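You operate a simulated robot arm through the tools that you are given. There is no shell and no other tool.

You are at the controls of a simulated robot arm. One attempt, no reset.

Task
Wipe the drive box lid, slacken the belt and stow the board at R31.
Fine: all dust off with the yellow cloth, cloth back where it lay; the lever under the lid to Slack, lid shut; the side board goes into the brackets; the board at R32 and the crate stay; the belt stays off. Where these are worked on the way, their far stop is far enough and under half their travel is too little: drive box lid. What is to be rubbed or washed off counts as gone when no trace of it is left.

It is judged by the outcome, as a careful person would: the job done as asked, and still so three seconds after it is handed in. It fails if anything else is knocked over, pushed out of place, dropped, spilled or broken. A push-on lid holds only when it is set on centred and level and pressed home; a screw cap is set on level and turned clockwise until tight. Flat cloth is picked up by pressing the open fingertips on it (5 to 10 N) and closing them slowly along it; thin cloth reads only 2 to 8 mm in the jaws.

Robot
A 7-joint arm with a two-finger parallel gripper, fixed in place. Base frame: the origin is at the foot of the arm, x ahead of it, y to its left, z up. Units: mm, degrees, N and s.
Its first joint turns from -166.0 to 166.0 degrees. Payload 4.4 kg.
Tool frame: the origin (TCP) lies between the finger pads and is the grasp point; the fingertips stand 23 mm ahead of it; z points along the fingers, y is the line along which they close. Largest opening 94 mm; finger width 38, thickness 10; the body of the gripper, 54 by 96 mm, starts 39 mm behind the TCP.
Orientation is that of the tool frame in the base frame, as [roll, pitch, yaw] about the fixed x, y, z axes, in that order (R = Rz(yaw) Ry(pitch) Rx(roll)). With the fingers straight down and closing along the base's y, the tool's x points along the base's -x, its y along +y and its z along -z.

Tools
- The arm moves only by the tool apply_moves. Its argument "targets" is a list of rows, each an object of numbers (a shift or turn left out is 0, a gripper value left out holds the last): "ax", "ay", "az": the turn, a rotation vector about the tool's x, y, z in units of 180 degrees (1.0 is 180 degrees); "tx", "ty", "tz": the shift along the tool's x, y, z in units of 200 mm (1.0 is 200 mm); "fingers": the closure, from 0 (fully open) to 1 (shut). In form: [{"ax": .., "ay": .., "az": .., "tx": .., "ty": .., "tz": .., "fingers": ..}, ...]. A call has 1 to 20 rows; each row is the pose to reach, as a shift and turn from the pose commanded when the call began, along the tool's axes at that moment. A call with a number of a shift or a turn outside -1 to 1 is refused whole. Rows are played at 5 a second. More than 50 mm and 8.6 degrees between two rows, or a gripper value outside its range, and nothing of the call is played. A pose out of reach is approached as far as the arm can. The call stops where the force on the tool passes 90 N (or 10 N more than at its start, if that is more) or the arm is blocked; 0.2 s more then pass. Each finger travels about 72 mm/s and halts on what it meets, pressing with about 44 N; the grip force reading is that of the motor and also rises with nothing between the fingers. The clock runs only during rows and for 0.2 s after the last one: add rows that repeat a pose to give the fingers time. The reply holds the time, the measured pose of the TCP, the force on the tool along the base axes, the opening and the grip force, in the units named above and with some noise, with the torque about the TCP (base axes, N m) and any sound that the robot's microphone picked up.
- Cameras (640 x 400 px; columns grow to the right, rows downward): "scene" is fixed at [220.7, -652.5, 1307.4]; the picture's right is [0.83, -0.56, 0.00], its down [-0.23, -0.35, -0.91] and it looks along [0.50, 0.76, -0.42] (base axes); focal length 260 px, centre (320, 200). "wrist" rides on the gripper at [86, 16, -74] in the tool frame; the picture's right is [-0.18, 0.98, 0.00], its down [-0.58, -0.11, -0.81] and it looks along [-0.79, -0.15, 0.59] (tool axes); focal length 243 px, centre (320, 200). There is no depth. A picture from a camera that has moved, and an enlarged one, comes with that camera's place and axes in the base frame and with its lens.
- camera(camera): a new picture of that camera. It takes no simulated time.
- zoom(camera, box): a new picture of the part [left, top, right, bottom] of that camera's present view, enlarged. It takes no simulated time.
- finish_job(): hands the job in; it is judged then, once.

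Nothing tells you positions but the pictures and the camera data. Unless the task says otherwise, let go and move clear before handing in.

The tools are called as name(argument=value, ...) on one line, values as JSON. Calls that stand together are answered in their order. apply_moves: Moves the arm, as the interface text tells. Its arguments: {"type":"object","properties":{"targets":{"type":"array","items":{"type":"object","properties":{"ax":{"type":"number"},"ay":{"type":"number"},"az":{"type":"number"},"tx":{"type":"number"},"ty":{"type":"number"},"tz":{"type":"number"},"fingers":{"type":"number"}}}}},"required":["targets"]} The other tools are called the same way: camera (camera) takes a picture; zoom (camera, box) takes an enlarged picture of a part of a camera's view; finish_job () hands the job in.

At the start:

```text
clock: 0.0
tool_pos: [358.7, 483.4, 1352.4]
tool_rot: [-180.0, 0.0, 180.0]
ft_force: [0.1, -0.7, -0.5]
moment: [0.01, -0.02, 0.05]
finger_gap: 94.0
grasp_force: 0.1
```

scene: 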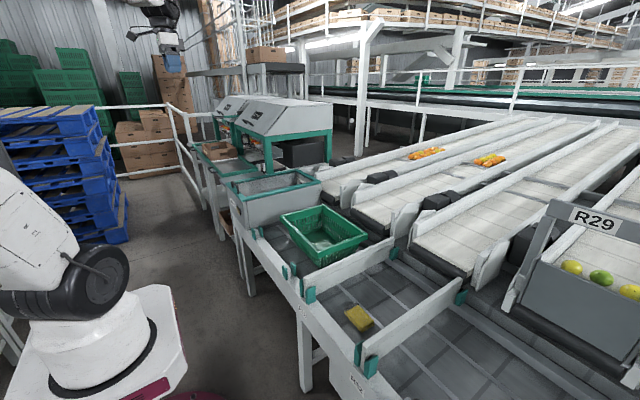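
wrist: 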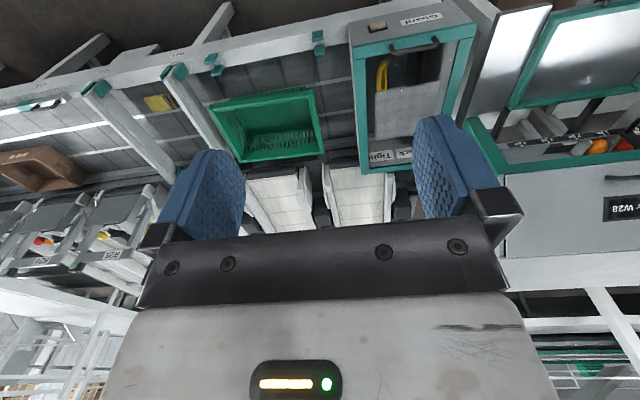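

I see a packing line with a yellow cloth on the conveyor, a green crate and a drive box with a lid labelled "Guard". I'll look closer before moving.

zoom(camera="scene", box=[180, 80, 400, 260])

zoom(camera="scene", box=[260, 240, 480, 400])

zoom(camera="wrist", box=[320, 0, 480, 180])

zoom(camera="wrist", box=[0, 0, 320, 200])

zoom(camera="scene", box=[440, 160, 640, 400])

```text
2.22 times, centred on (290, 170) of scene
camera zoom: at [220.7, -652.5, 1307.4], right [0.83, -0.56, 0.0], down [-0.23, -0.35, -0.91], along [0.5, 0.76, -0.42], focal length 578 px, centre (387, 267)
```

zoom: 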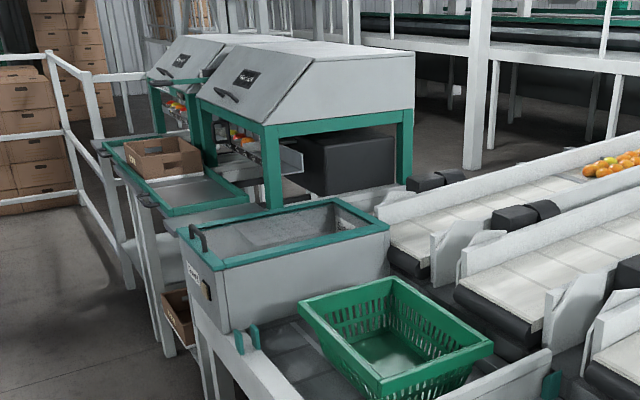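

```text
2.50 times, centred on (370, 320) of scene
camera zoom: at [220.7, -652.5, 1307.4], right [0.83, -0.56, 0.0], down [-0.23, -0.35, -0.91], along [0.5, 0.76, -0.42], focal length 651 px, centre (195, -100)
```

zoom: 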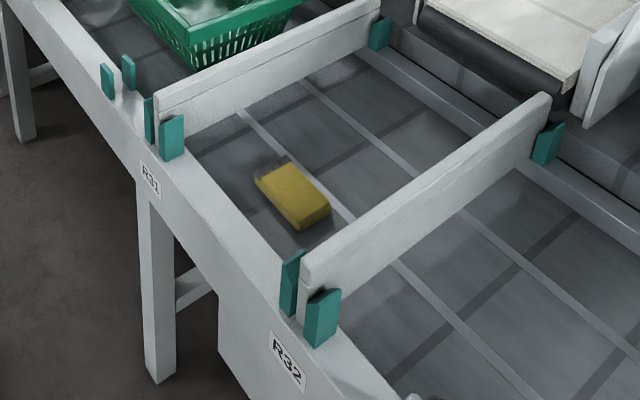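

```text
2.22 times, centred on (400, 90) of wrist
camera zoom: at [272.6, 501.4, 1426.7], right [0.18, 0.98, 0.0], down [0.58, -0.11, 0.81], along [0.79, -0.15, -0.59], focal length 539 px, centre (142, 444)
```

zoom: 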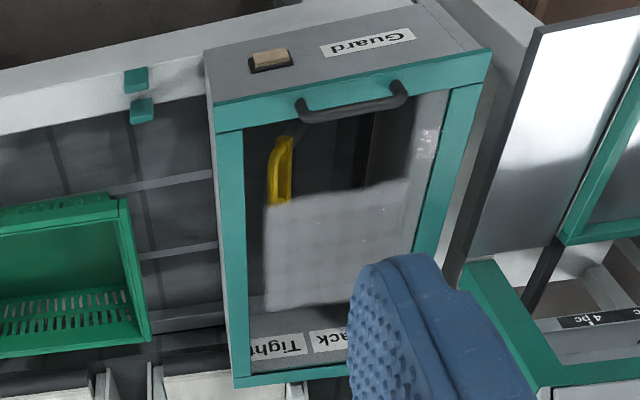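

```text
2.00 times, centred on (160, 100) of wrist
camera zoom: at [272.6, 501.4, 1426.7], right [0.18, 0.98, 0.0], down [0.58, -0.11, 0.81], along [0.79, -0.15, -0.59], focal length 485 px, centre (640, 400)
```

zoom: 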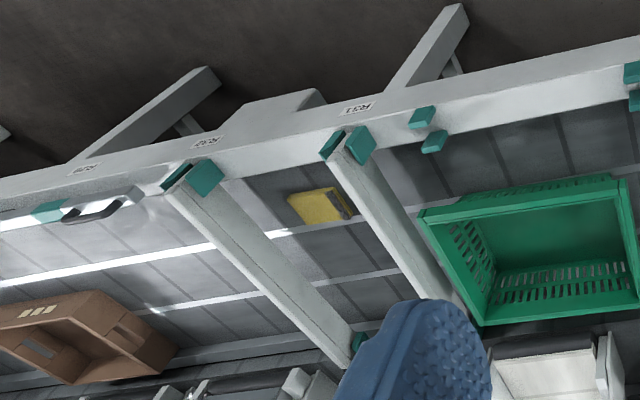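

```text
1.67 times, centred on (540, 280) of scene
camera zoom: at [220.7, -652.5, 1307.4], right [0.83, -0.56, 0.0], down [-0.23, -0.35, -0.91], along [0.5, 0.76, -0.42], focal length 434 px, centre (-47, 67)
```

zoom: 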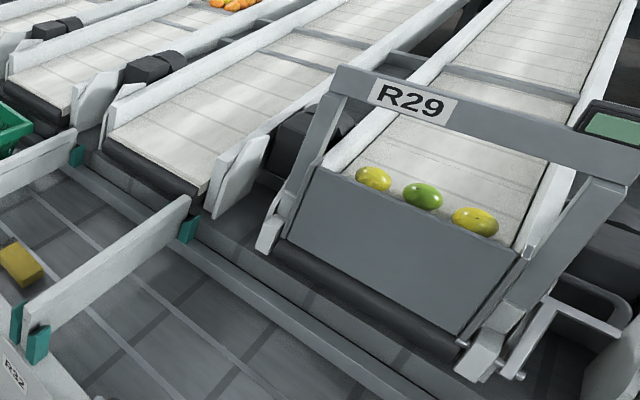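

The boards stand between teal clips; the drive box is around x≈550–800, y≈530–700. I'll shift the wrist camera toward -y to get clearer views of the boards, brackets and crate.

apply_moves(targets=[{"ty": -0.2, "tx": 0.05}, {"ty": -0.4, "tx": 0.1}, {"ty": -0.6, "tx": 0.15}, {"ty": -0.8, "tx": 0.2}, {"ty": -1.0, "tx": 0.25}])

camera(camera="wrist")

camera(camera="scene")

```text
clock: 1.2
tool_pos: [310.1, 279.6, 1352.0]
tool_rot: [-179.9, 0.0, -180.0]
ft_force: [-0.6, 0.1, -0.9]
moment: [0.01, 0.01, 0.02]
finger_gap: 94.0
grasp_force: 0.2
```

```text
taken
camera wrist: at [223.2, 297.3, 1426.0], right [0.18, 0.98, 0.0], down [0.58, -0.11, 0.81], along [0.79, -0.15, -0.59], focal length 243 px, centre (320, 200)
```

wrist: 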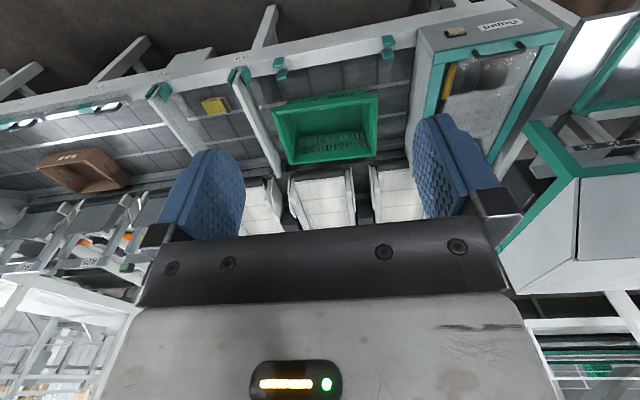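

```text
taken
```

scene: 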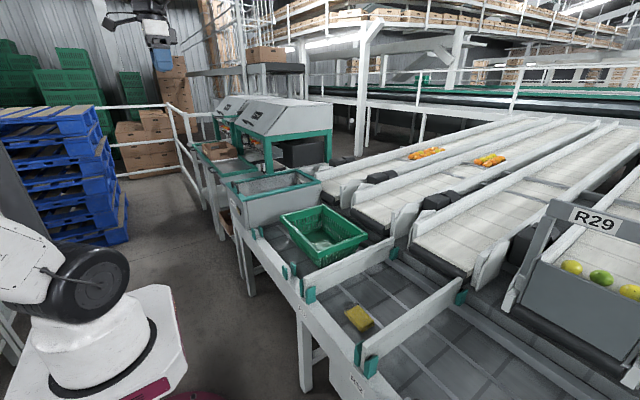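

The two teal U-shaped pairs on the front rail, beside the crate, look like the stow brackets for the R31 board, with the board laid along the rail. I'll zoom in on them.

zoom(camera="wrist", box=[210, 20, 410, 145])

zoom(camera="wrist", box=[130, 50, 290, 200])

zoom(camera="wrist", box=[400, 0, 580, 160])

zoom(camera="scene", box=[230, 200, 400, 320])

zoom(camera="scene", box=[210, 150, 340, 240])

```text
3.20 times, centred on (310, 82) of wrist
camera zoom: at [223.2, 297.3, 1426.0], right [0.18, 0.98, 0.0], down [0.58, -0.11, 0.81], along [0.79, -0.15, -0.59], focal length 776 px, centre (352, 576)
```

zoom: 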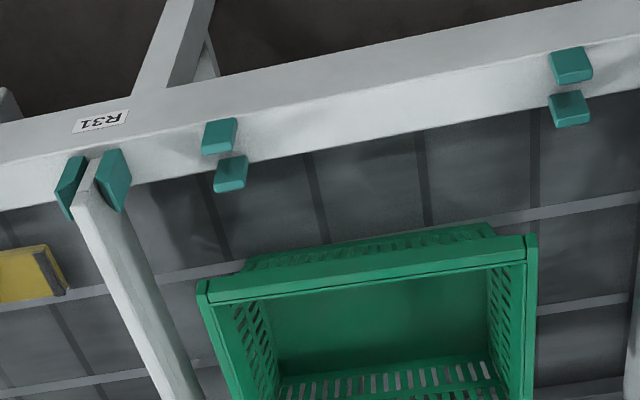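

```text
2.67 times, centred on (210, 125) of wrist
camera zoom: at [223.2, 297.3, 1426.0], right [0.18, 0.98, 0.0], down [0.58, -0.11, 0.81], along [0.79, -0.15, -0.59], focal length 647 px, centre (613, 400)
```

zoom: 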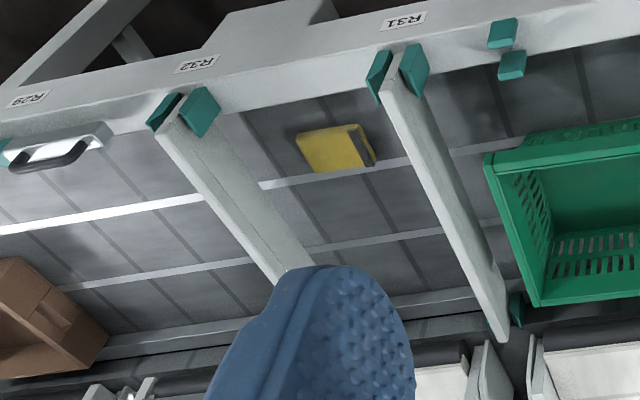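

```text
2.50 times, centred on (490, 80) of wrist
camera zoom: at [223.2, 297.3, 1426.0], right [0.18, 0.98, 0.0], down [0.58, -0.11, 0.81], along [0.79, -0.15, -0.59], focal length 606 px, centre (-105, 500)
```

zoom: 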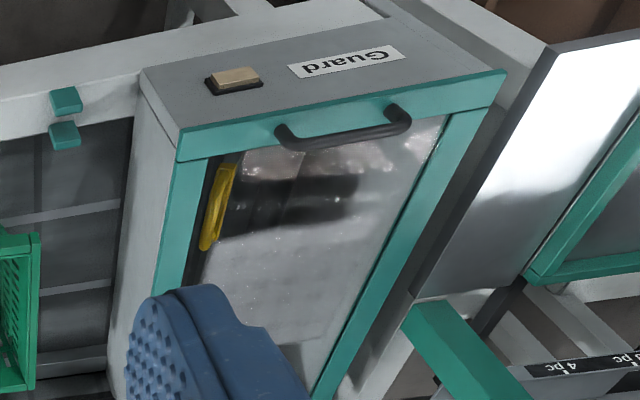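

```text
3.33 times, centred on (315, 260) of scene
camera zoom: at [220.7, -652.5, 1307.4], right [0.83, -0.56, 0.0], down [-0.23, -0.35, -0.91], along [0.5, 0.76, -0.42], focal length 868 px, centre (337, 0)
```

zoom: 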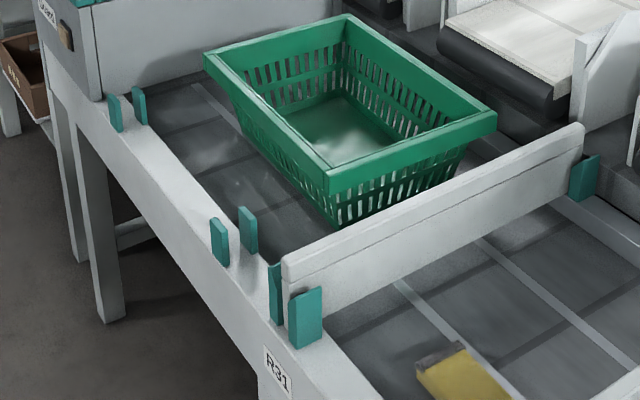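

```text
4.44 times, centred on (275, 195) of scene
camera zoom: at [220.7, -652.5, 1307.4], right [0.83, -0.56, 0.0], down [-0.23, -0.35, -0.91], along [0.5, 0.76, -0.42], focal length 1157 px, centre (520, 222)
```

zoom: 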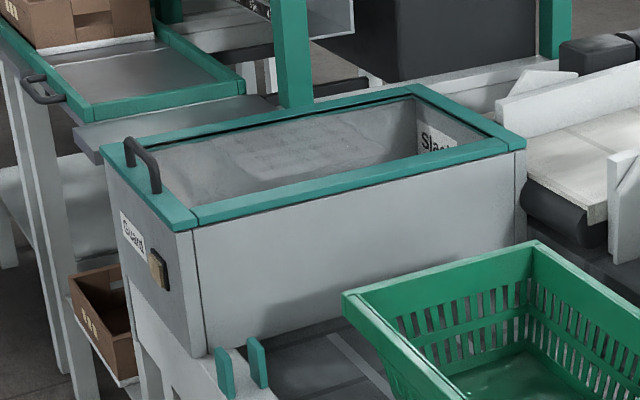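

The front rail carries the two stow brackets, and the lid of the drive box is glazed, with dust on it. I'll go closer above the drive box for measurement views.

apply_moves(targets=[{"ty": 0.16, "tx": -0.06, "tz": 0.13}, {"ty": 0.32, "tx": -0.12, "tz": 0.26}, {"ty": 0.48, "tx": -0.18, "tz": 0.39}, {"ty": 0.64, "tx": -0.24, "tz": 0.52}, {"ty": 0.8, "tx": -0.3, "tz": 0.65}])

apply_moves(targets=[{"ty": 0.16, "tx": -0.06, "tz": 0.13}, {"ty": 0.32, "tx": -0.12, "tz": 0.26}, {"ty": 0.48, "tx": -0.18, "tz": 0.39}, {"ty": 0.64, "tx": -0.24, "tz": 0.52}, {"ty": 0.8, "tx": -0.3, "tz": 0.65}])

camera(camera="wrist")

zoom(camera="wrist", box=[160, 0, 480, 200])

```text
clock: 2.4
tool_pos: [370.4, 445.4, 1219.3]
tool_rot: [180.0, 0.0, -180.0]
ft_force: [-0.6, 1.1, 0.3]
moment: [-0.01, 0.02, 0.01]
finger_gap: 93.8
grasp_force: 0.0
```

```text
clock: 3.6
tool_pos: [429.3, 603.1, 1091.4]
tool_rot: [-179.9, 0.0, -180.0]
ft_force: [0.3, 0.6, -0.2]
moment: [-0.02, 0.01, 0.01]
finger_gap: 93.9
grasp_force: 0.2
```

```text
taken
camera wrist: at [343.0, 619.5, 1165.9], right [0.18, 0.98, 0.0], down [0.58, -0.11, 0.81], along [0.79, -0.15, -0.59], focal length 243 px, centre (320, 200)
```

wrist: 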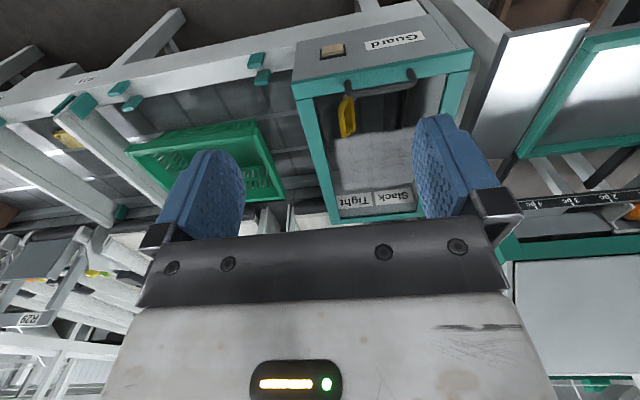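

```text
2.00 times, centred on (320, 100) of wrist
camera zoom: at [343.0, 619.5, 1165.9], right [0.18, 0.98, 0.0], down [0.58, -0.11, 0.81], along [0.79, -0.15, -0.59], focal length 485 px, centre (320, 400)
```

zoom: 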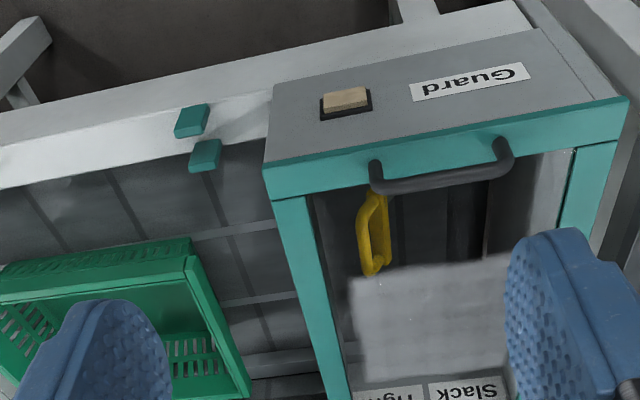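

The lid's front edge faces the robot, with its handle in the middle. I'll zoom in on details to measure accurately.

zoom(camera="wrist", box=[280, 10, 400, 85])

zoom(camera="wrist", box=[380, 10, 500, 85])

zoom(camera="wrist", box=[310, 80, 450, 230])

zoom(camera="scene", box=[225, 165, 285, 235])

zoom(camera="scene", box=[265, 155, 335, 215])

```text
5.33 times, centred on (340, 48) of wrist
camera zoom: at [343.0, 619.5, 1165.9], right [0.18, 0.98, 0.0], down [0.58, -0.11, 0.81], along [0.79, -0.15, -0.59], focal length 1294 px, centre (213, 1013)
```

zoom: 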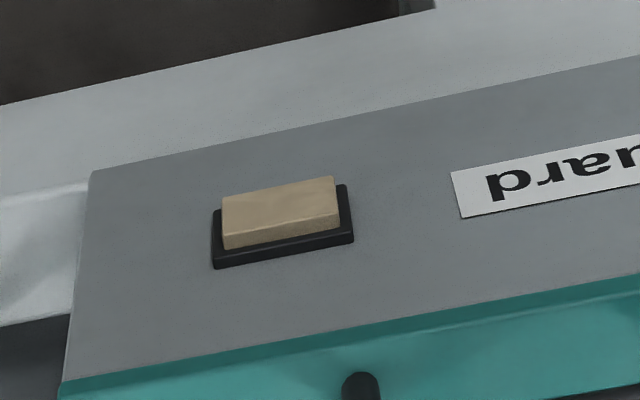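

```text
5.33 times, centred on (440, 48) of wrist
camera zoom: at [343.0, 619.5, 1165.9], right [0.18, 0.98, 0.0], down [0.58, -0.11, 0.81], along [0.79, -0.15, -0.59], focal length 1294 px, centre (-320, 1013)
```

zoom: 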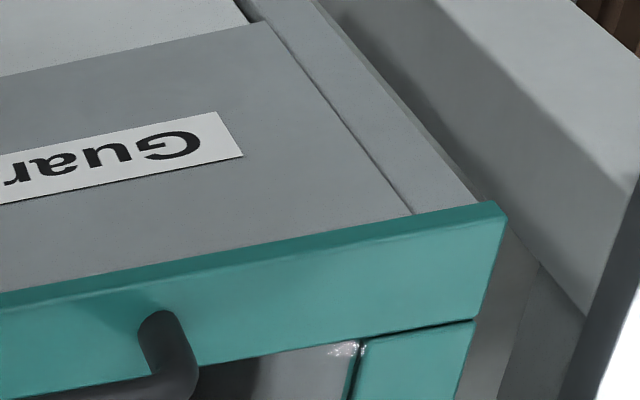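

```text
2.67 times, centred on (380, 155) of wrist
camera zoom: at [343.0, 619.5, 1165.9], right [0.18, 0.98, 0.0], down [0.58, -0.11, 0.81], along [0.79, -0.15, -0.59], focal length 647 px, centre (160, 320)
```

zoom: 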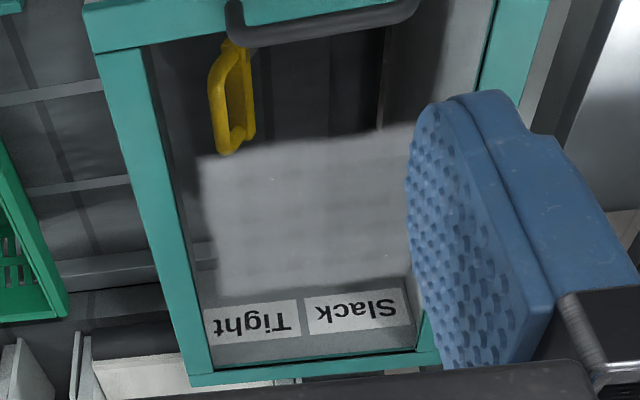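

```text
5.71 times, centred on (255, 200) of scene
camera zoom: at [220.7, -652.5, 1307.4], right [0.83, -0.56, 0.0], down [-0.23, -0.35, -0.91], along [0.5, 0.76, -0.42], focal length 1487 px, centre (691, 200)
```

zoom: 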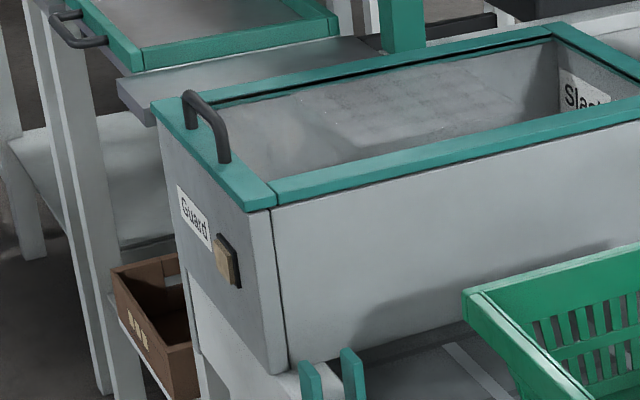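

```text
6.67 times, centred on (300, 185) of scene
camera zoom: at [220.7, -652.5, 1307.4], right [0.83, -0.56, 0.0], down [-0.23, -0.35, -0.91], along [0.5, 0.76, -0.42], focal length 1735 px, centre (453, 300)
```

zoom: 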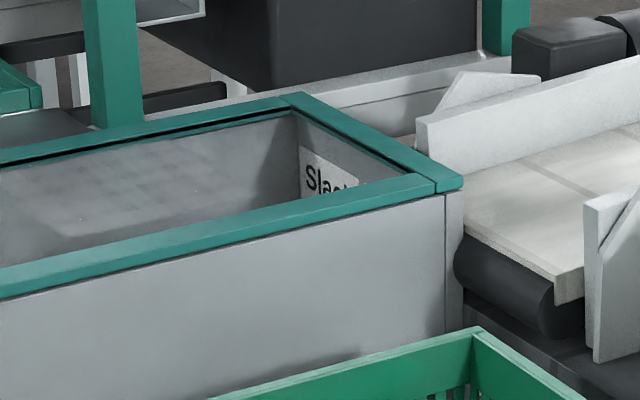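

The lid covers about x 550–1020 and y 531–823 at z≈760, with a dust patch around x 675–865, y 585–760. Next I'll go to the cloth and look at it up close, along with the R31 board on the way.

apply_moves(targets=[{"ty": -0.24}, {"ty": -0.48}, {"ty": -0.72}, {"ty": -0.96}, {"ty": -1.0}])

apply_moves(targets=[{"ty": -0.24}, {"ty": -0.48}, {"ty": -0.72}, {"ty": -0.96}, {"ty": -1.0}])

camera(camera="wrist")

zoom(camera="wrist", box=[160, 0, 480, 200])

apply_moves(targets=[{"ty": -0.24}, {"ty": -0.48}, {"ty": -0.72}, {"ty": -0.96}, {"ty": -1.0}])

apply_moves(targets=[{"ty": -0.24, "tz": 0.1}, {"ty": -0.45, "tz": 0.2}, {"ty": -0.65, "tz": 0.32}, {"ty": -0.85, "tz": 0.45}, {"ty": -0.95, "tz": 0.6}])

camera(camera="wrist")

zoom(camera="wrist", box=[240, 0, 480, 150])

```text
clock: 4.8
tool_pos: [427.9, 405.7, 1091.2]
tool_rot: [180.0, -0.1, 179.9]
ft_force: [0.4, -0.4, -0.9]
moment: [-0.05, 0.0, 0.02]
finger_gap: 94.0
grasp_force: 0.1
```

```text
clock: 6.0
tool_pos: [428.9, 203.2, 1092.7]
tool_rot: [180.0, 0.0, 180.0]
ft_force: [-0.2, -0.5, 1.0]
moment: [0.0, 0.0, 0.03]
finger_gap: 94.0
grasp_force: 0.2
```

```text
taken
camera wrist: at [342.9, 220.0, 1166.9], right [0.18, 0.98, 0.0], down [0.58, -0.11, 0.81], along [0.79, -0.15, -0.59], focal length 243 px, centre (320, 200)
```

wrist: 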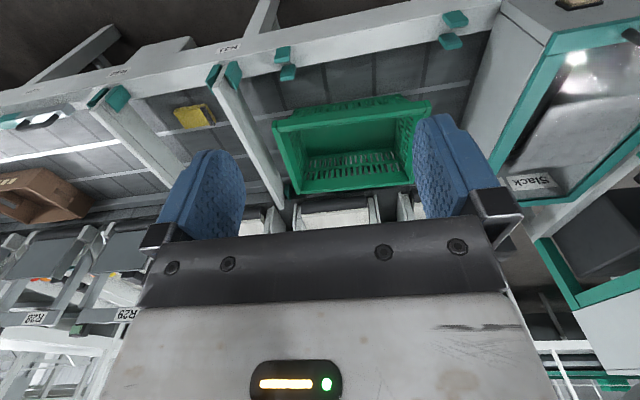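

```text
2.00 times, centred on (320, 100) of wrist
camera zoom: at [342.9, 220.0, 1166.9], right [0.18, 0.98, 0.0], down [0.58, -0.11, 0.81], along [0.79, -0.15, -0.59], focal length 485 px, centre (320, 400)
```

zoom: 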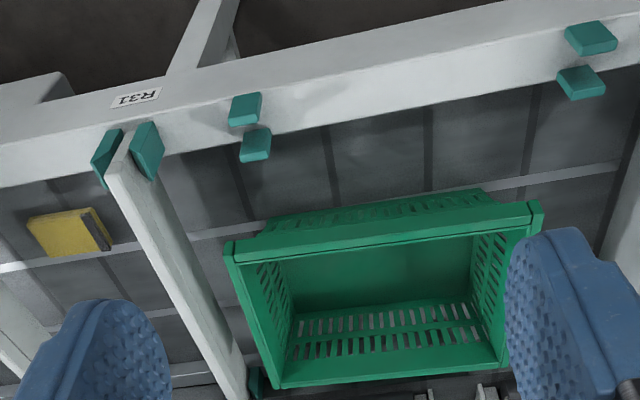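

```text
clock: 7.2
tool_pos: [427.8, 4.9, 1093.7]
tool_rot: [-179.9, 0.0, 179.9]
ft_force: [0.7, 0.3, 0.0]
moment: [-0.01, 0.02, 0.0]
finger_gap: 93.9
grasp_force: 0.0
```

```text
refused: row 1 steps farther than a row can; nothing moved
```

```text
taken
camera wrist: at [341.5, 21.4, 1168.4], right [0.18, 0.98, 0.0], down [0.58, -0.11, 0.81], along [0.79, -0.15, -0.59], focal length 243 px, centre (320, 200)
```

wrist: 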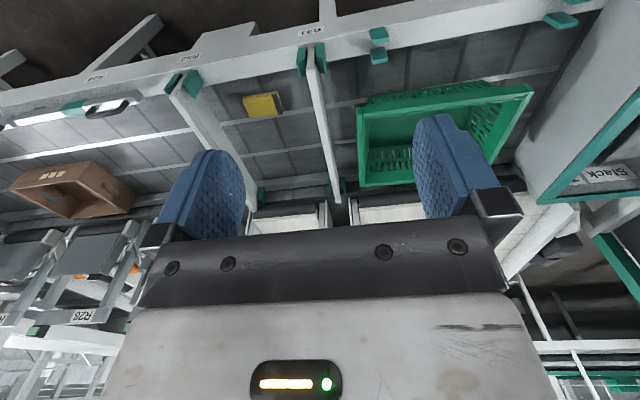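

```text
2.67 times, centred on (360, 75) of wrist
camera zoom: at [341.5, 21.4, 1168.4], right [0.18, 0.98, 0.0], down [0.58, -0.11, 0.81], along [0.79, -0.15, -0.59], focal length 647 px, centre (213, 533)
```

zoom: 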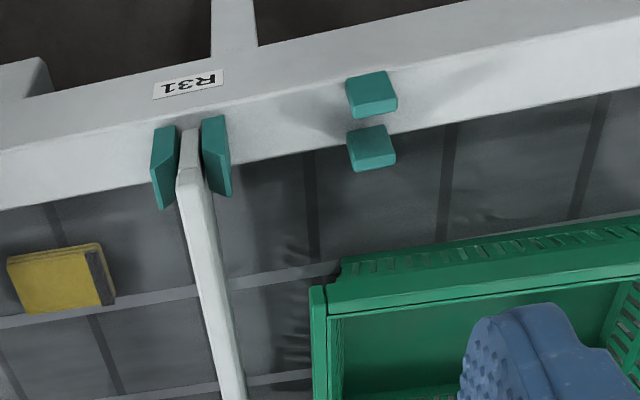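

The cloth pad lies at about (680, -198, top z 578), roughly 65 × 95 mm. The far dust corner is about 1146 mm from the base axis, so I'll test empty-handed how far the arm reaches over the lid, approaching high up.

apply_moves(targets=[{"ty": 0.22, "tx": -0.1}, {"ty": 0.44, "tx": -0.2}, {"ty": 0.66, "tx": -0.3}, {"ty": 0.88, "tx": -0.4}, {"ty": 1.0, "tx": -0.5}])

apply_moves(targets=[{"ty": 0.22, "tx": -0.1}, {"ty": 0.44, "tx": -0.2}, {"ty": 0.66, "tx": -0.3}, {"ty": 0.88, "tx": -0.4}, {"ty": 1.0, "tx": -0.5}])

apply_moves(targets=[{"ty": 0.22, "tx": -0.1}, {"ty": 0.44, "tx": -0.2}, {"ty": 0.66, "tx": -0.3}, {"ty": 0.88, "tx": -0.4}, {"ty": 1.0, "tx": -0.5}])

camera(camera="wrist")

camera(camera="scene")

```text
clock: 8.4
tool_pos: [530.2, 205.9, 1091.5]
tool_rot: [180.0, 0.0, -179.9]
ft_force: [0.0, -0.6, 0.8]
moment: [0.02, -0.02, 0.0]
finger_gap: 94.0
grasp_force: 0.0
```

```text
clock: 9.6
tool_pos: [629.0, 405.9, 1093.7]
tool_rot: [180.0, 0.0, 180.0]
ft_force: [0.0, 0.1, 0.6]
moment: [0.04, 0.03, 0.01]
finger_gap: 94.1
grasp_force: 0.1
```

```text
clock: 10.8
tool_pos: [728.8, 604.7, 1095.3]
tool_rot: [180.0, 0.0, 180.0]
ft_force: [-0.5, 1.3, 0.2]
moment: [-0.01, 0.02, 0.0]
finger_gap: 94.2
grasp_force: 0.2
```

```text
taken
camera wrist: at [642.5, 621.5, 1169.1], right [0.18, 0.98, 0.0], down [0.58, -0.11, 0.81], along [0.79, -0.15, -0.59], focal length 243 px, centre (320, 200)
```

wrist: 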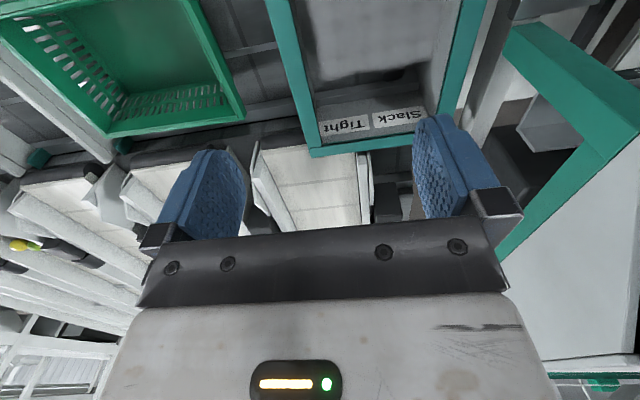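

```text
taken
```

scene: 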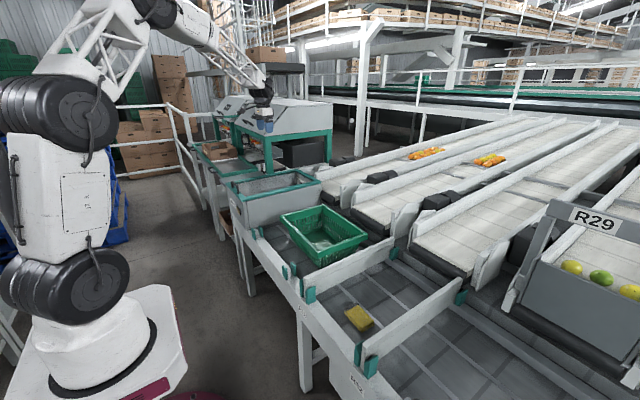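

The arm reaches (729, 605) easily. I'll continue to the far dust corner.

apply_moves(targets=[{"ty": 0.2, "tx": -0.15}, {"ty": 0.4, "tx": -0.3}, {"ty": 0.6, "tx": -0.45}, {"ty": 0.72, "tx": -0.6}, {"ty": 0.72, "tx": -0.65}])

camera(camera="wrist")

camera(camera="scene")

```text
clock: 12.0
tool_pos: [860.0, 748.7, 1092.4]
tool_rot: [179.9, 0.1, -179.9]
ft_force: [0.8, -0.3, 0.1]
moment: [0.0, -0.01, 0.0]
finger_gap: 94.2
grasp_force: 0.1
```

```text
taken
camera wrist: at [772.2, 765.6, 1167.5], right [0.18, 0.98, 0.0], down [0.58, -0.11, 0.81], along [0.79, -0.15, -0.59], focal length 243 px, centre (320, 200)
```

wrist: 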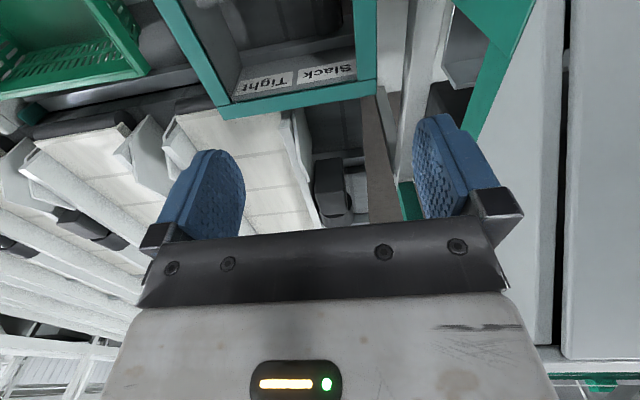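

```text
taken
```

scene: 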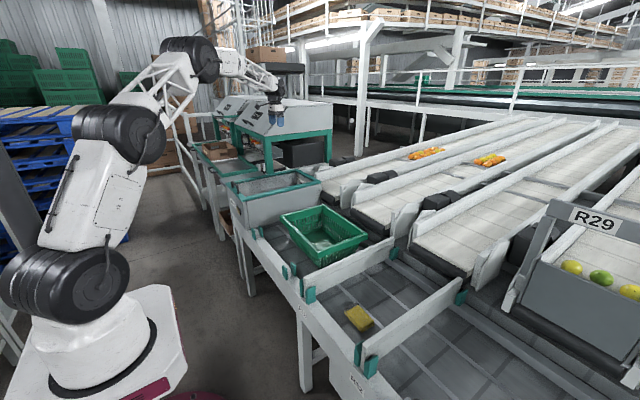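

It reaches at this height. Now I'll descend toward lid height to test reach there, stopping well above the glass.

apply_moves(targets=[{"tz": 0.2}, {"tz": 0.4}, {"tz": 0.6}, {"tz": 0.8}, {"tz": 1.0}])

camera(camera="scene")

camera(camera="wrist")

```text
clock: 13.2
tool_pos: [858.9, 749.4, 893.1]
tool_rot: [179.9, 0.1, -179.9]
ft_force: [0.2, -0.3, 2.0]
moment: [-0.03, 0.03, 0.0]
finger_gap: 94.0
grasp_force: 0.1
```

```text
taken
```

scene: 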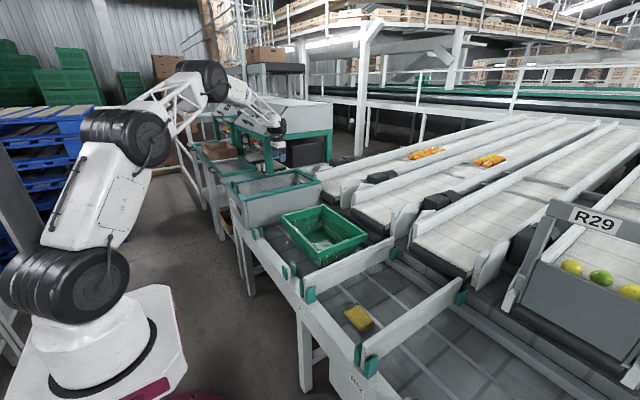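

```text
taken
camera wrist: at [772.3, 766.0, 967.8], right [0.18, 0.98, 0.0], down [0.58, -0.11, 0.81], along [0.79, -0.15, -0.59], focal length 243 px, centre (320, 200)
```

wrist: 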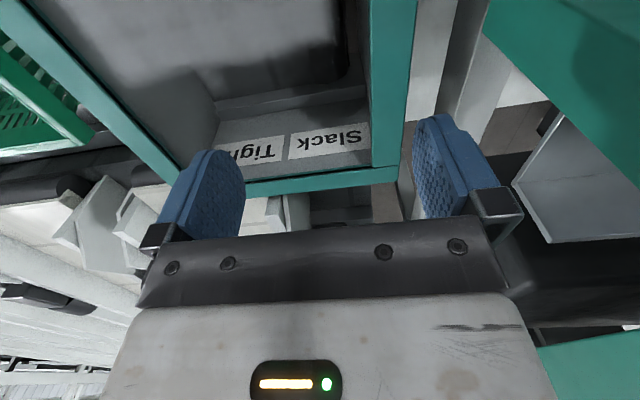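

Reach is still good. I'll go down 60 mm more and look at the glass.

apply_moves(targets=[{"tz": 0.15}, {"tz": 0.3}, {"tz": 0.3}])

camera(camera="wrist")

zoom(camera="wrist", box=[40, 0, 440, 220])

zoom(camera="scene", box=[210, 100, 350, 230])

```text
clock: 14.0
tool_pos: [859.4, 749.3, 829.6]
tool_rot: [-180.0, 0.1, -179.9]
ft_force: [-0.5, -0.4, -0.5]
moment: [-0.01, -0.01, 0.02]
finger_gap: 94.1
grasp_force: 0.0
```

```text
taken
camera wrist: at [772.7, 765.0, 904.4], right [0.18, 0.98, 0.0], down [0.58, -0.11, 0.81], along [0.79, -0.15, -0.59], focal length 243 px, centre (320, 200)
```

wrist: 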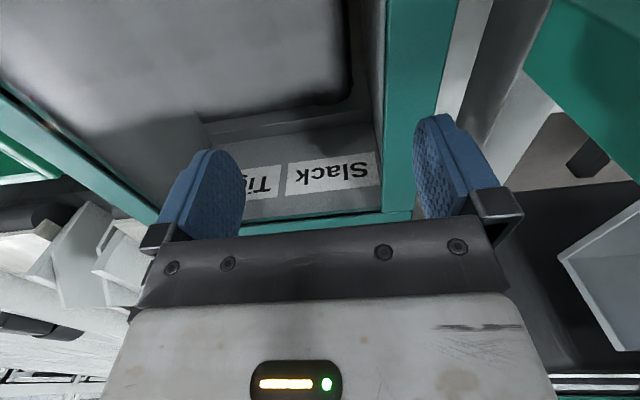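

```text
1.60 times, centred on (240, 110) of wrist
camera zoom: at [772.7, 765.0, 904.4], right [0.18, 0.98, 0.0], down [0.58, -0.11, 0.81], along [0.79, -0.15, -0.59], focal length 388 px, centre (448, 344)
```

zoom: 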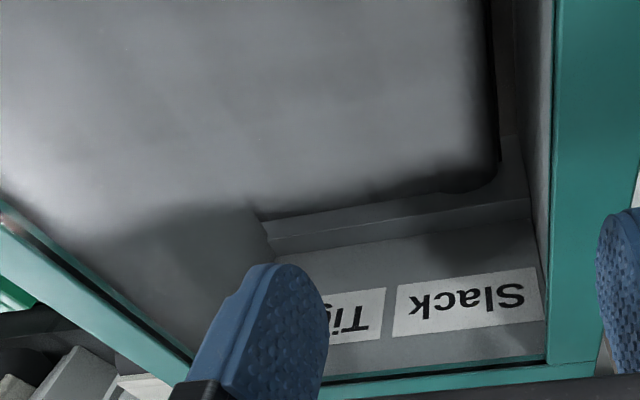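

```text
3.08 times, centred on (280, 165) of scene
camera zoom: at [220.7, -652.5, 1307.4], right [0.83, -0.56, 0.0], down [-0.23, -0.35, -0.91], along [0.5, 0.76, -0.42], focal length 801 px, centre (443, 308)
```

zoom: 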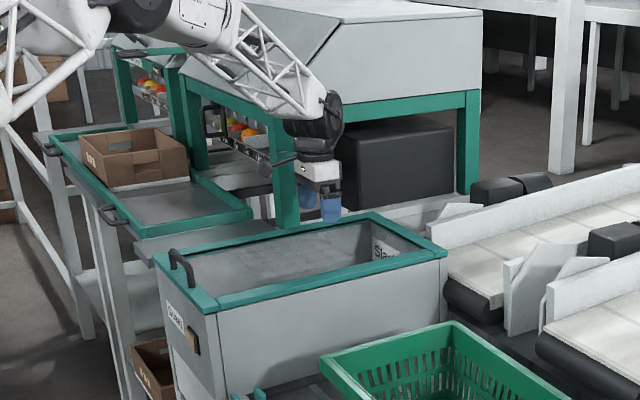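

Reach over all of the dust is fine with the tool pointing down. Now I'll lift and travel to the cloth, turning the tool 90° so the fingers close along x, with the camera on the +y side.

apply_moves(targets=[{"tz": -0.24}, {"tz": -0.48}, {"tz": -0.72}, {"tz": -0.96}, {"tz": -1.0}])

apply_moves(targets=[{"ty": -0.09, "tx": 0.05, "az": 0.045}, {"ty": -0.18, "tx": 0.1, "az": 0.09}, {"ty": -0.27, "tx": 0.15, "az": 0.135}, {"ty": -0.36, "tx": 0.2, "az": 0.18}, {"ty": -0.45, "tx": 0.25, "az": 0.225}, {"ty": -0.54, "tx": 0.3, "az": 0.27}, {"ty": -0.63, "tx": 0.35, "az": 0.315}, {"ty": -0.72, "tx": 0.4, "az": 0.36}, {"ty": -0.81, "tx": 0.45, "az": 0.405}, {"ty": -0.9, "tx": 0.5, "az": 0.45}, {"ty": -1.0, "tx": 0.55, "az": 0.495}, {"ty": -1.0, "tx": 0.6, "az": 0.5}])

apply_moves(targets=[{"tx": -0.24}, {"tx": -0.48}, {"tx": -0.72}, {"tx": -0.96}, {"tx": -1.0}])

apply_moves(targets=[{"tx": -0.24}, {"tx": -0.48}, {"tx": -0.72}, {"tx": -0.96}, {"tx": -1.0}])

apply_moves(targets=[{"tx": -0.24}, {"tx": -0.48}, {"tx": -0.72}, {"tx": -0.96}, {"tx": -1.0}])

camera(camera="wrist")

camera(camera="scene")

```text
clock: 15.2
tool_pos: [859.3, 748.8, 1031.9]
tool_rot: [179.9, 0.0, 180.0]
ft_force: [0.2, 0.1, 0.3]
moment: [0.01, -0.02, -0.03]
finger_gap: 94.1
grasp_force: 0.1
```

```text
clock: 17.8
tool_pos: [739.2, 547.7, 1031.8]
tool_rot: [-179.9, 0.0, 89.9]
ft_force: [-1.0, 0.5, -0.2]
moment: [0.02, -0.03, 0.0]
finger_gap: 94.0
grasp_force: 0.0
```

```text
clock: 19.0
tool_pos: [738.5, 348.2, 1034.5]
tool_rot: [180.0, -0.1, 90.0]
ft_force: [0.1, -0.3, 0.1]
moment: [-0.03, 0.02, 0.03]
finger_gap: 93.9
grasp_force: 0.1
```

```text
clock: 20.2
tool_pos: [738.8, 146.4, 1032.8]
tool_rot: [-180.0, 0.0, 89.9]
ft_force: [0.7, -0.2, 0.4]
moment: [0.01, 0.0, 0.0]
finger_gap: 94.0
grasp_force: 0.0
```

```text
clock: 21.4
tool_pos: [737.9, -53.1, 1031.6]
tool_rot: [180.0, 0.0, 90.1]
ft_force: [0.2, -0.5, 0.9]
moment: [-0.04, 0.01, -0.02]
finger_gap: 94.2
grasp_force: 0.1
```

```text
taken
camera wrist: at [753.8, 34.5, 1106.2], right [0.98, -0.18, 0.0], down [-0.11, -0.58, 0.81], along [-0.15, -0.79, -0.59], focal length 243 px, centre (320, 200)
```

wrist: 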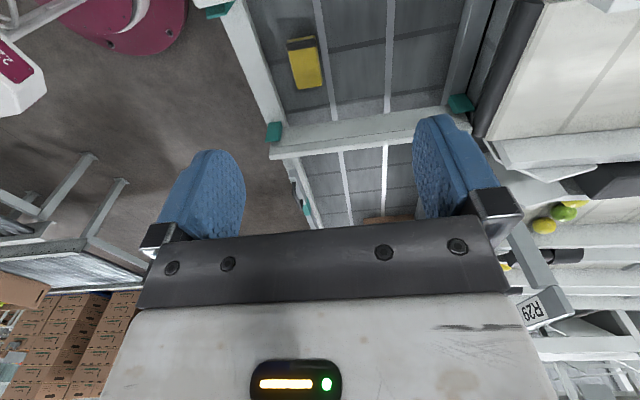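

```text
taken
```

scene: 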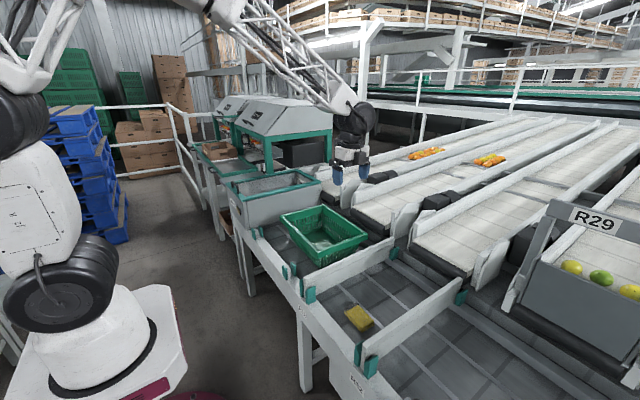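

The cloth is visible now. I'll zoom in to fix its position and orientation.

zoom(camera="wrist", box=[250, 10, 378, 90])

zoom(camera="wrist", box=[190, 0, 510, 200])

```text
5.00 times, centred on (314, 50) of wrist
camera zoom: at [753.8, 34.5, 1106.2], right [0.98, -0.18, 0.0], down [-0.11, -0.58, 0.81], along [-0.15, -0.79, -0.59], focal length 1213 px, centre (350, 950)
```

zoom: 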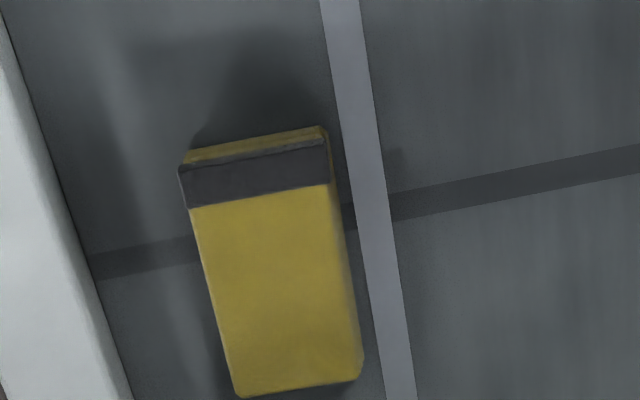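

```text
2.00 times, centred on (350, 100) of wrist
camera zoom: at [753.8, 34.5, 1106.2], right [0.98, -0.18, 0.0], down [-0.11, -0.58, 0.81], along [-0.15, -0.79, -0.59], focal length 485 px, centre (260, 400)
```

zoom: 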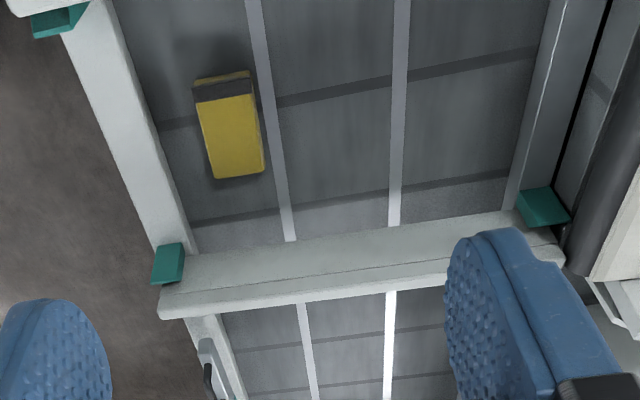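

The pad spans x 651–709, y −248 to −151, squarely aligned. I'll move above its centre and come down.

apply_moves(targets=[{"tx": -0.2, "ty": -0.08}, {"tx": -0.4, "ty": -0.16}, {"tx": -0.6, "ty": -0.24}, {"tx": -0.7325, "ty": -0.29}, {"tx": -0.7325, "ty": -0.29, "tz": 0.2}, {"tx": -0.7325, "ty": -0.29, "tz": 0.4}, {"tx": -0.7325, "ty": -0.29, "tz": 0.6}, {"tx": -0.7325, "ty": -0.29, "tz": 0.8}, {"tx": -0.7325, "ty": -0.29, "tz": 1.0}])

apply_moves(targets=[{"tz": 0.2}, {"tz": 0.4}, {"tz": 0.6}, {"tz": 0.75}, {"tz": 0.9}])

camera(camera="wrist")

zoom(camera="scene", box=[300, 230, 420, 350])

```text
clock: 23.4
tool_pos: [681.1, -197.9, 831.6]
tool_rot: [179.9, 0.0, 90.0]
ft_force: [0.2, -0.4, -0.4]
moment: [-0.04, -0.03, -0.02]
finger_gap: 93.8
grasp_force: 0.1
```

```text
clock: 24.6
tool_pos: [679.8, -196.9, 652.9]
tool_rot: [179.9, 0.0, 90.0]
ft_force: [0.0, -0.8, 0.5]
moment: [0.0, -0.01, -0.03]
finger_gap: 94.0
grasp_force: 0.0
```

```text
taken
camera wrist: at [696.4, -109.5, 726.7], right [0.98, -0.18, 0.0], down [-0.11, -0.58, 0.81], along [-0.15, -0.79, -0.59], focal length 243 px, centre (320, 200)
```

wrist: 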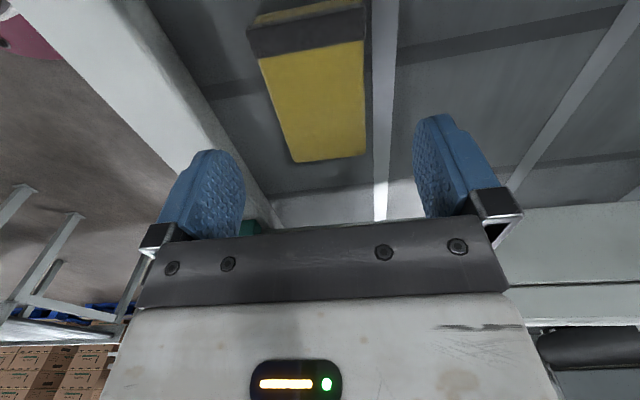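

```text
3.33 times, centred on (360, 290) of scene
camera zoom: at [220.7, -652.5, 1307.4], right [0.83, -0.56, 0.0], down [-0.23, -0.35, -0.91], along [0.5, 0.76, -0.42], focal length 868 px, centre (187, -100)
```

zoom: 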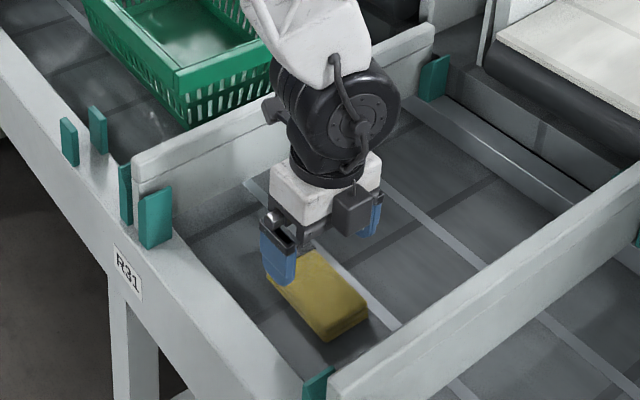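

Fingers straddle the pad properly. I'll descend to just beside it and then feel for the belt in small steps.

apply_moves(targets=[{"tz": 0.1}, {"tz": 0.2}, {"tz": 0.3}, {"tz": 0.35}])

camera(camera="wrist")

zoom(camera="scene", box=[330, 280, 390, 340])

```text
clock: 25.5
tool_pos: [681.5, -198.1, 592.3]
tool_rot: [180.0, 0.0, 90.0]
ft_force: [2.2, 5.3, 13.0]
moment: [0.37, 0.67, -0.26]
finger_gap: 93.0
grasp_force: 0.0
stopped in row 4: the force on the tool passed its limit at 139 N (the readings are from after the stop); the commanded pose is now the measured one
```

```text
taken
camera wrist: at [697.9, -111.5, 667.4], right [0.98, -0.18, 0.0], down [-0.11, -0.58, 0.81], along [-0.15, -0.79, -0.59], focal length 243 px, centre (320, 200)
```

wrist: 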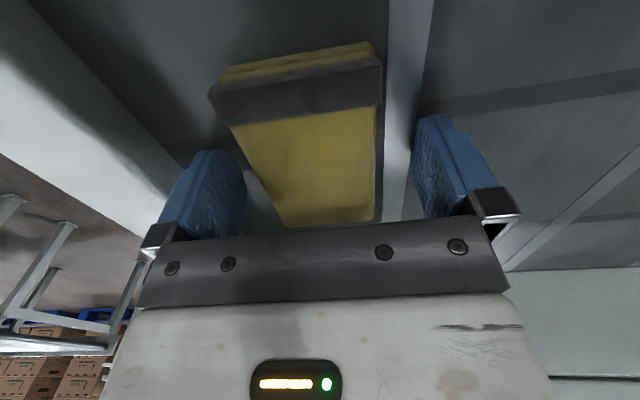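

```text
6.67 times, centred on (360, 310) of scene
camera zoom: at [220.7, -652.5, 1307.4], right [0.83, -0.56, 0.0], down [-0.23, -0.35, -0.91], along [0.5, 0.76, -0.42], focal length 1735 px, centre (53, -533)
```

zoom: 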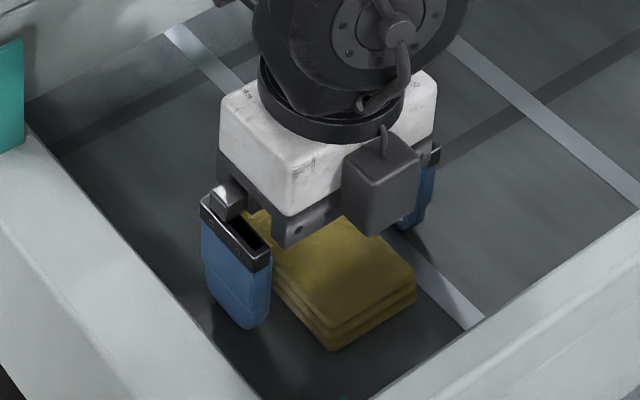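

The tips touched the belt (z≈568), and the folded pad is about 20 mm thick. I'll raise 7 mm and close gently on its sides.

apply_moves(targets=[{"tz": -0.02}, {"tz": -0.035}, {"tz": -0.035}])

apply_moves(targets=[{"fingers": 0.1}, {"fingers": 0.2}, {"fingers": 0.3}, {"fingers": 0.4}, {"fingers": 0.45}, {"fingers": 0.45}])

camera(camera="wrist")

```text
clock: 26.3
tool_pos: [681.8, -197.5, 600.1]
tool_rot: [180.0, 0.0, 90.1]
ft_force: [0.1, -0.3, -0.2]
moment: [0.01, 0.01, 0.02]
finger_gap: 93.9
grasp_force: 0.1
```

```text
clock: 27.7
tool_pos: [681.2, -198.7, 598.8]
tool_rot: [-180.0, -0.1, 90.0]
ft_force: [-0.8, 0.1, 0.9]
moment: [-0.01, 0.02, 0.04]
finger_gap: 56.7
grasp_force: 44.1
```

```text
taken
camera wrist: at [697.4, -111.1, 673.7], right [0.98, -0.18, 0.0], down [-0.11, -0.58, 0.81], along [-0.15, -0.79, -0.59], focal length 243 px, centre (320, 200)
```

wrist: 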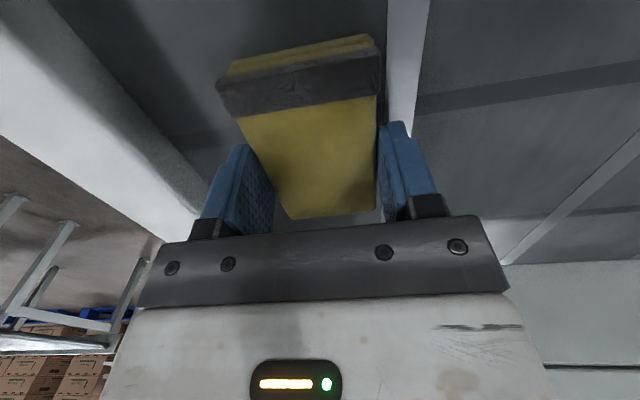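

The pad is held (57 mm, 44 N). I'll lift it and carry it above the lid.

apply_moves(targets=[{"tz": -0.1, "fingers": 0.45}, {"tz": -0.3}, {"tz": -0.5}, {"tz": -0.7}, {"tz": -0.9}, {"tz": -1.0}])

apply_moves(targets=[{"tz": -0.24}, {"tz": -0.48}, {"tz": -0.6, "tx": 0.15}, {"tz": -0.7, "tx": 0.35}, {"tz": -0.7, "tx": 0.6}, {"tz": -0.7, "tx": 0.84}, {"tz": -0.7, "tx": 1.0}])

camera(camera="scene")

```text
clock: 29.1
tool_pos: [680.6, -196.7, 799.1]
tool_rot: [-180.0, 0.0, 90.0]
ft_force: [0.4, 0.2, -0.1]
moment: [0.0, 0.0, 0.02]
finger_gap: 56.5
grasp_force: 44.1
```

```text
clock: 30.7
tool_pos: [683.1, 2.8, 941.9]
tool_rot: [-179.9, 0.0, 90.0]
ft_force: [-0.9, -0.2, 0.4]
moment: [0.0, -0.02, 0.01]
finger_gap: 56.8
grasp_force: 44.0
```

```text
taken
```

scene: 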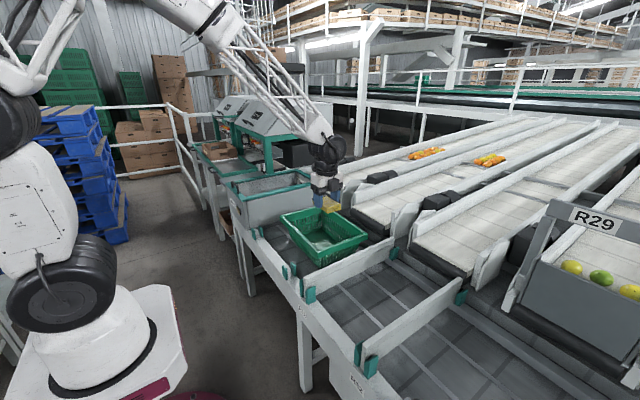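

The pad is in hand. I'll continue to above the lid.

apply_moves(targets=[{"tx": 0.24}, {"tx": 0.48}, {"tx": 0.72}, {"tx": 0.96}, {"tx": 1.0}])

apply_moves(targets=[{"tx": 0.24}, {"tx": 0.48}, {"tx": 0.72}, {"tx": 0.96}, {"tx": 1.0}])

apply_moves(targets=[{"tx": 0.24}, {"tx": 0.48}, {"tx": 0.72}, {"tx": 0.96}, {"tx": 1.0}])

camera(camera="wrist")

zoom(camera="scene", box=[220, 120, 340, 220])

```text
clock: 31.9
tool_pos: [679.6, 202.8, 939.5]
tool_rot: [-179.9, 0.0, 90.1]
ft_force: [0.3, -0.4, -0.4]
moment: [-0.01, 0.03, 0.0]
finger_gap: 57.2
grasp_force: 43.8
```

```text
clock: 33.1
tool_pos: [682.5, 402.4, 938.7]
tool_rot: [180.0, 0.1, 90.0]
ft_force: [-0.1, -0.4, -1.7]
moment: [-0.03, -0.02, 0.03]
finger_gap: 56.7
grasp_force: 44.1
```

```text
clock: 34.3
tool_pos: [683.0, 603.1, 941.4]
tool_rot: [180.0, 0.0, 90.0]
ft_force: [0.7, 0.0, 0.2]
moment: [-0.01, 0.0, 0.03]
finger_gap: 56.8
grasp_force: 44.5
```

```text
taken
camera wrist: at [699.3, 689.3, 1014.8], right [0.98, -0.18, 0.0], down [-0.11, -0.58, 0.81], along [-0.15, -0.79, -0.59], focal length 243 px, centre (320, 200)
```

wrist: 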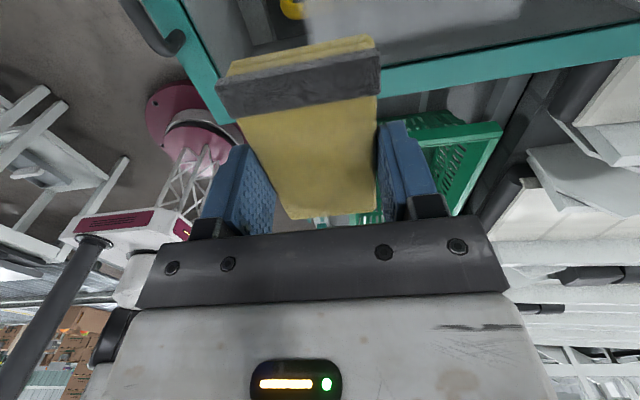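

```text
4.00 times, centred on (280, 170) of scene
camera zoom: at [220.7, -652.5, 1307.4], right [0.83, -0.56, 0.0], down [-0.23, -0.35, -0.91], along [0.5, 0.76, -0.42], focal length 1041 px, centre (480, 320)
```

zoom: 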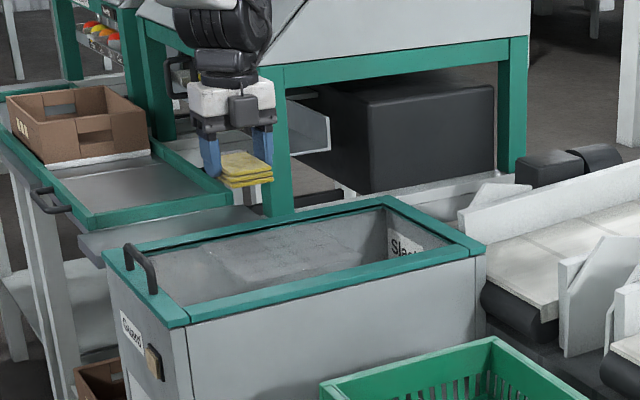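

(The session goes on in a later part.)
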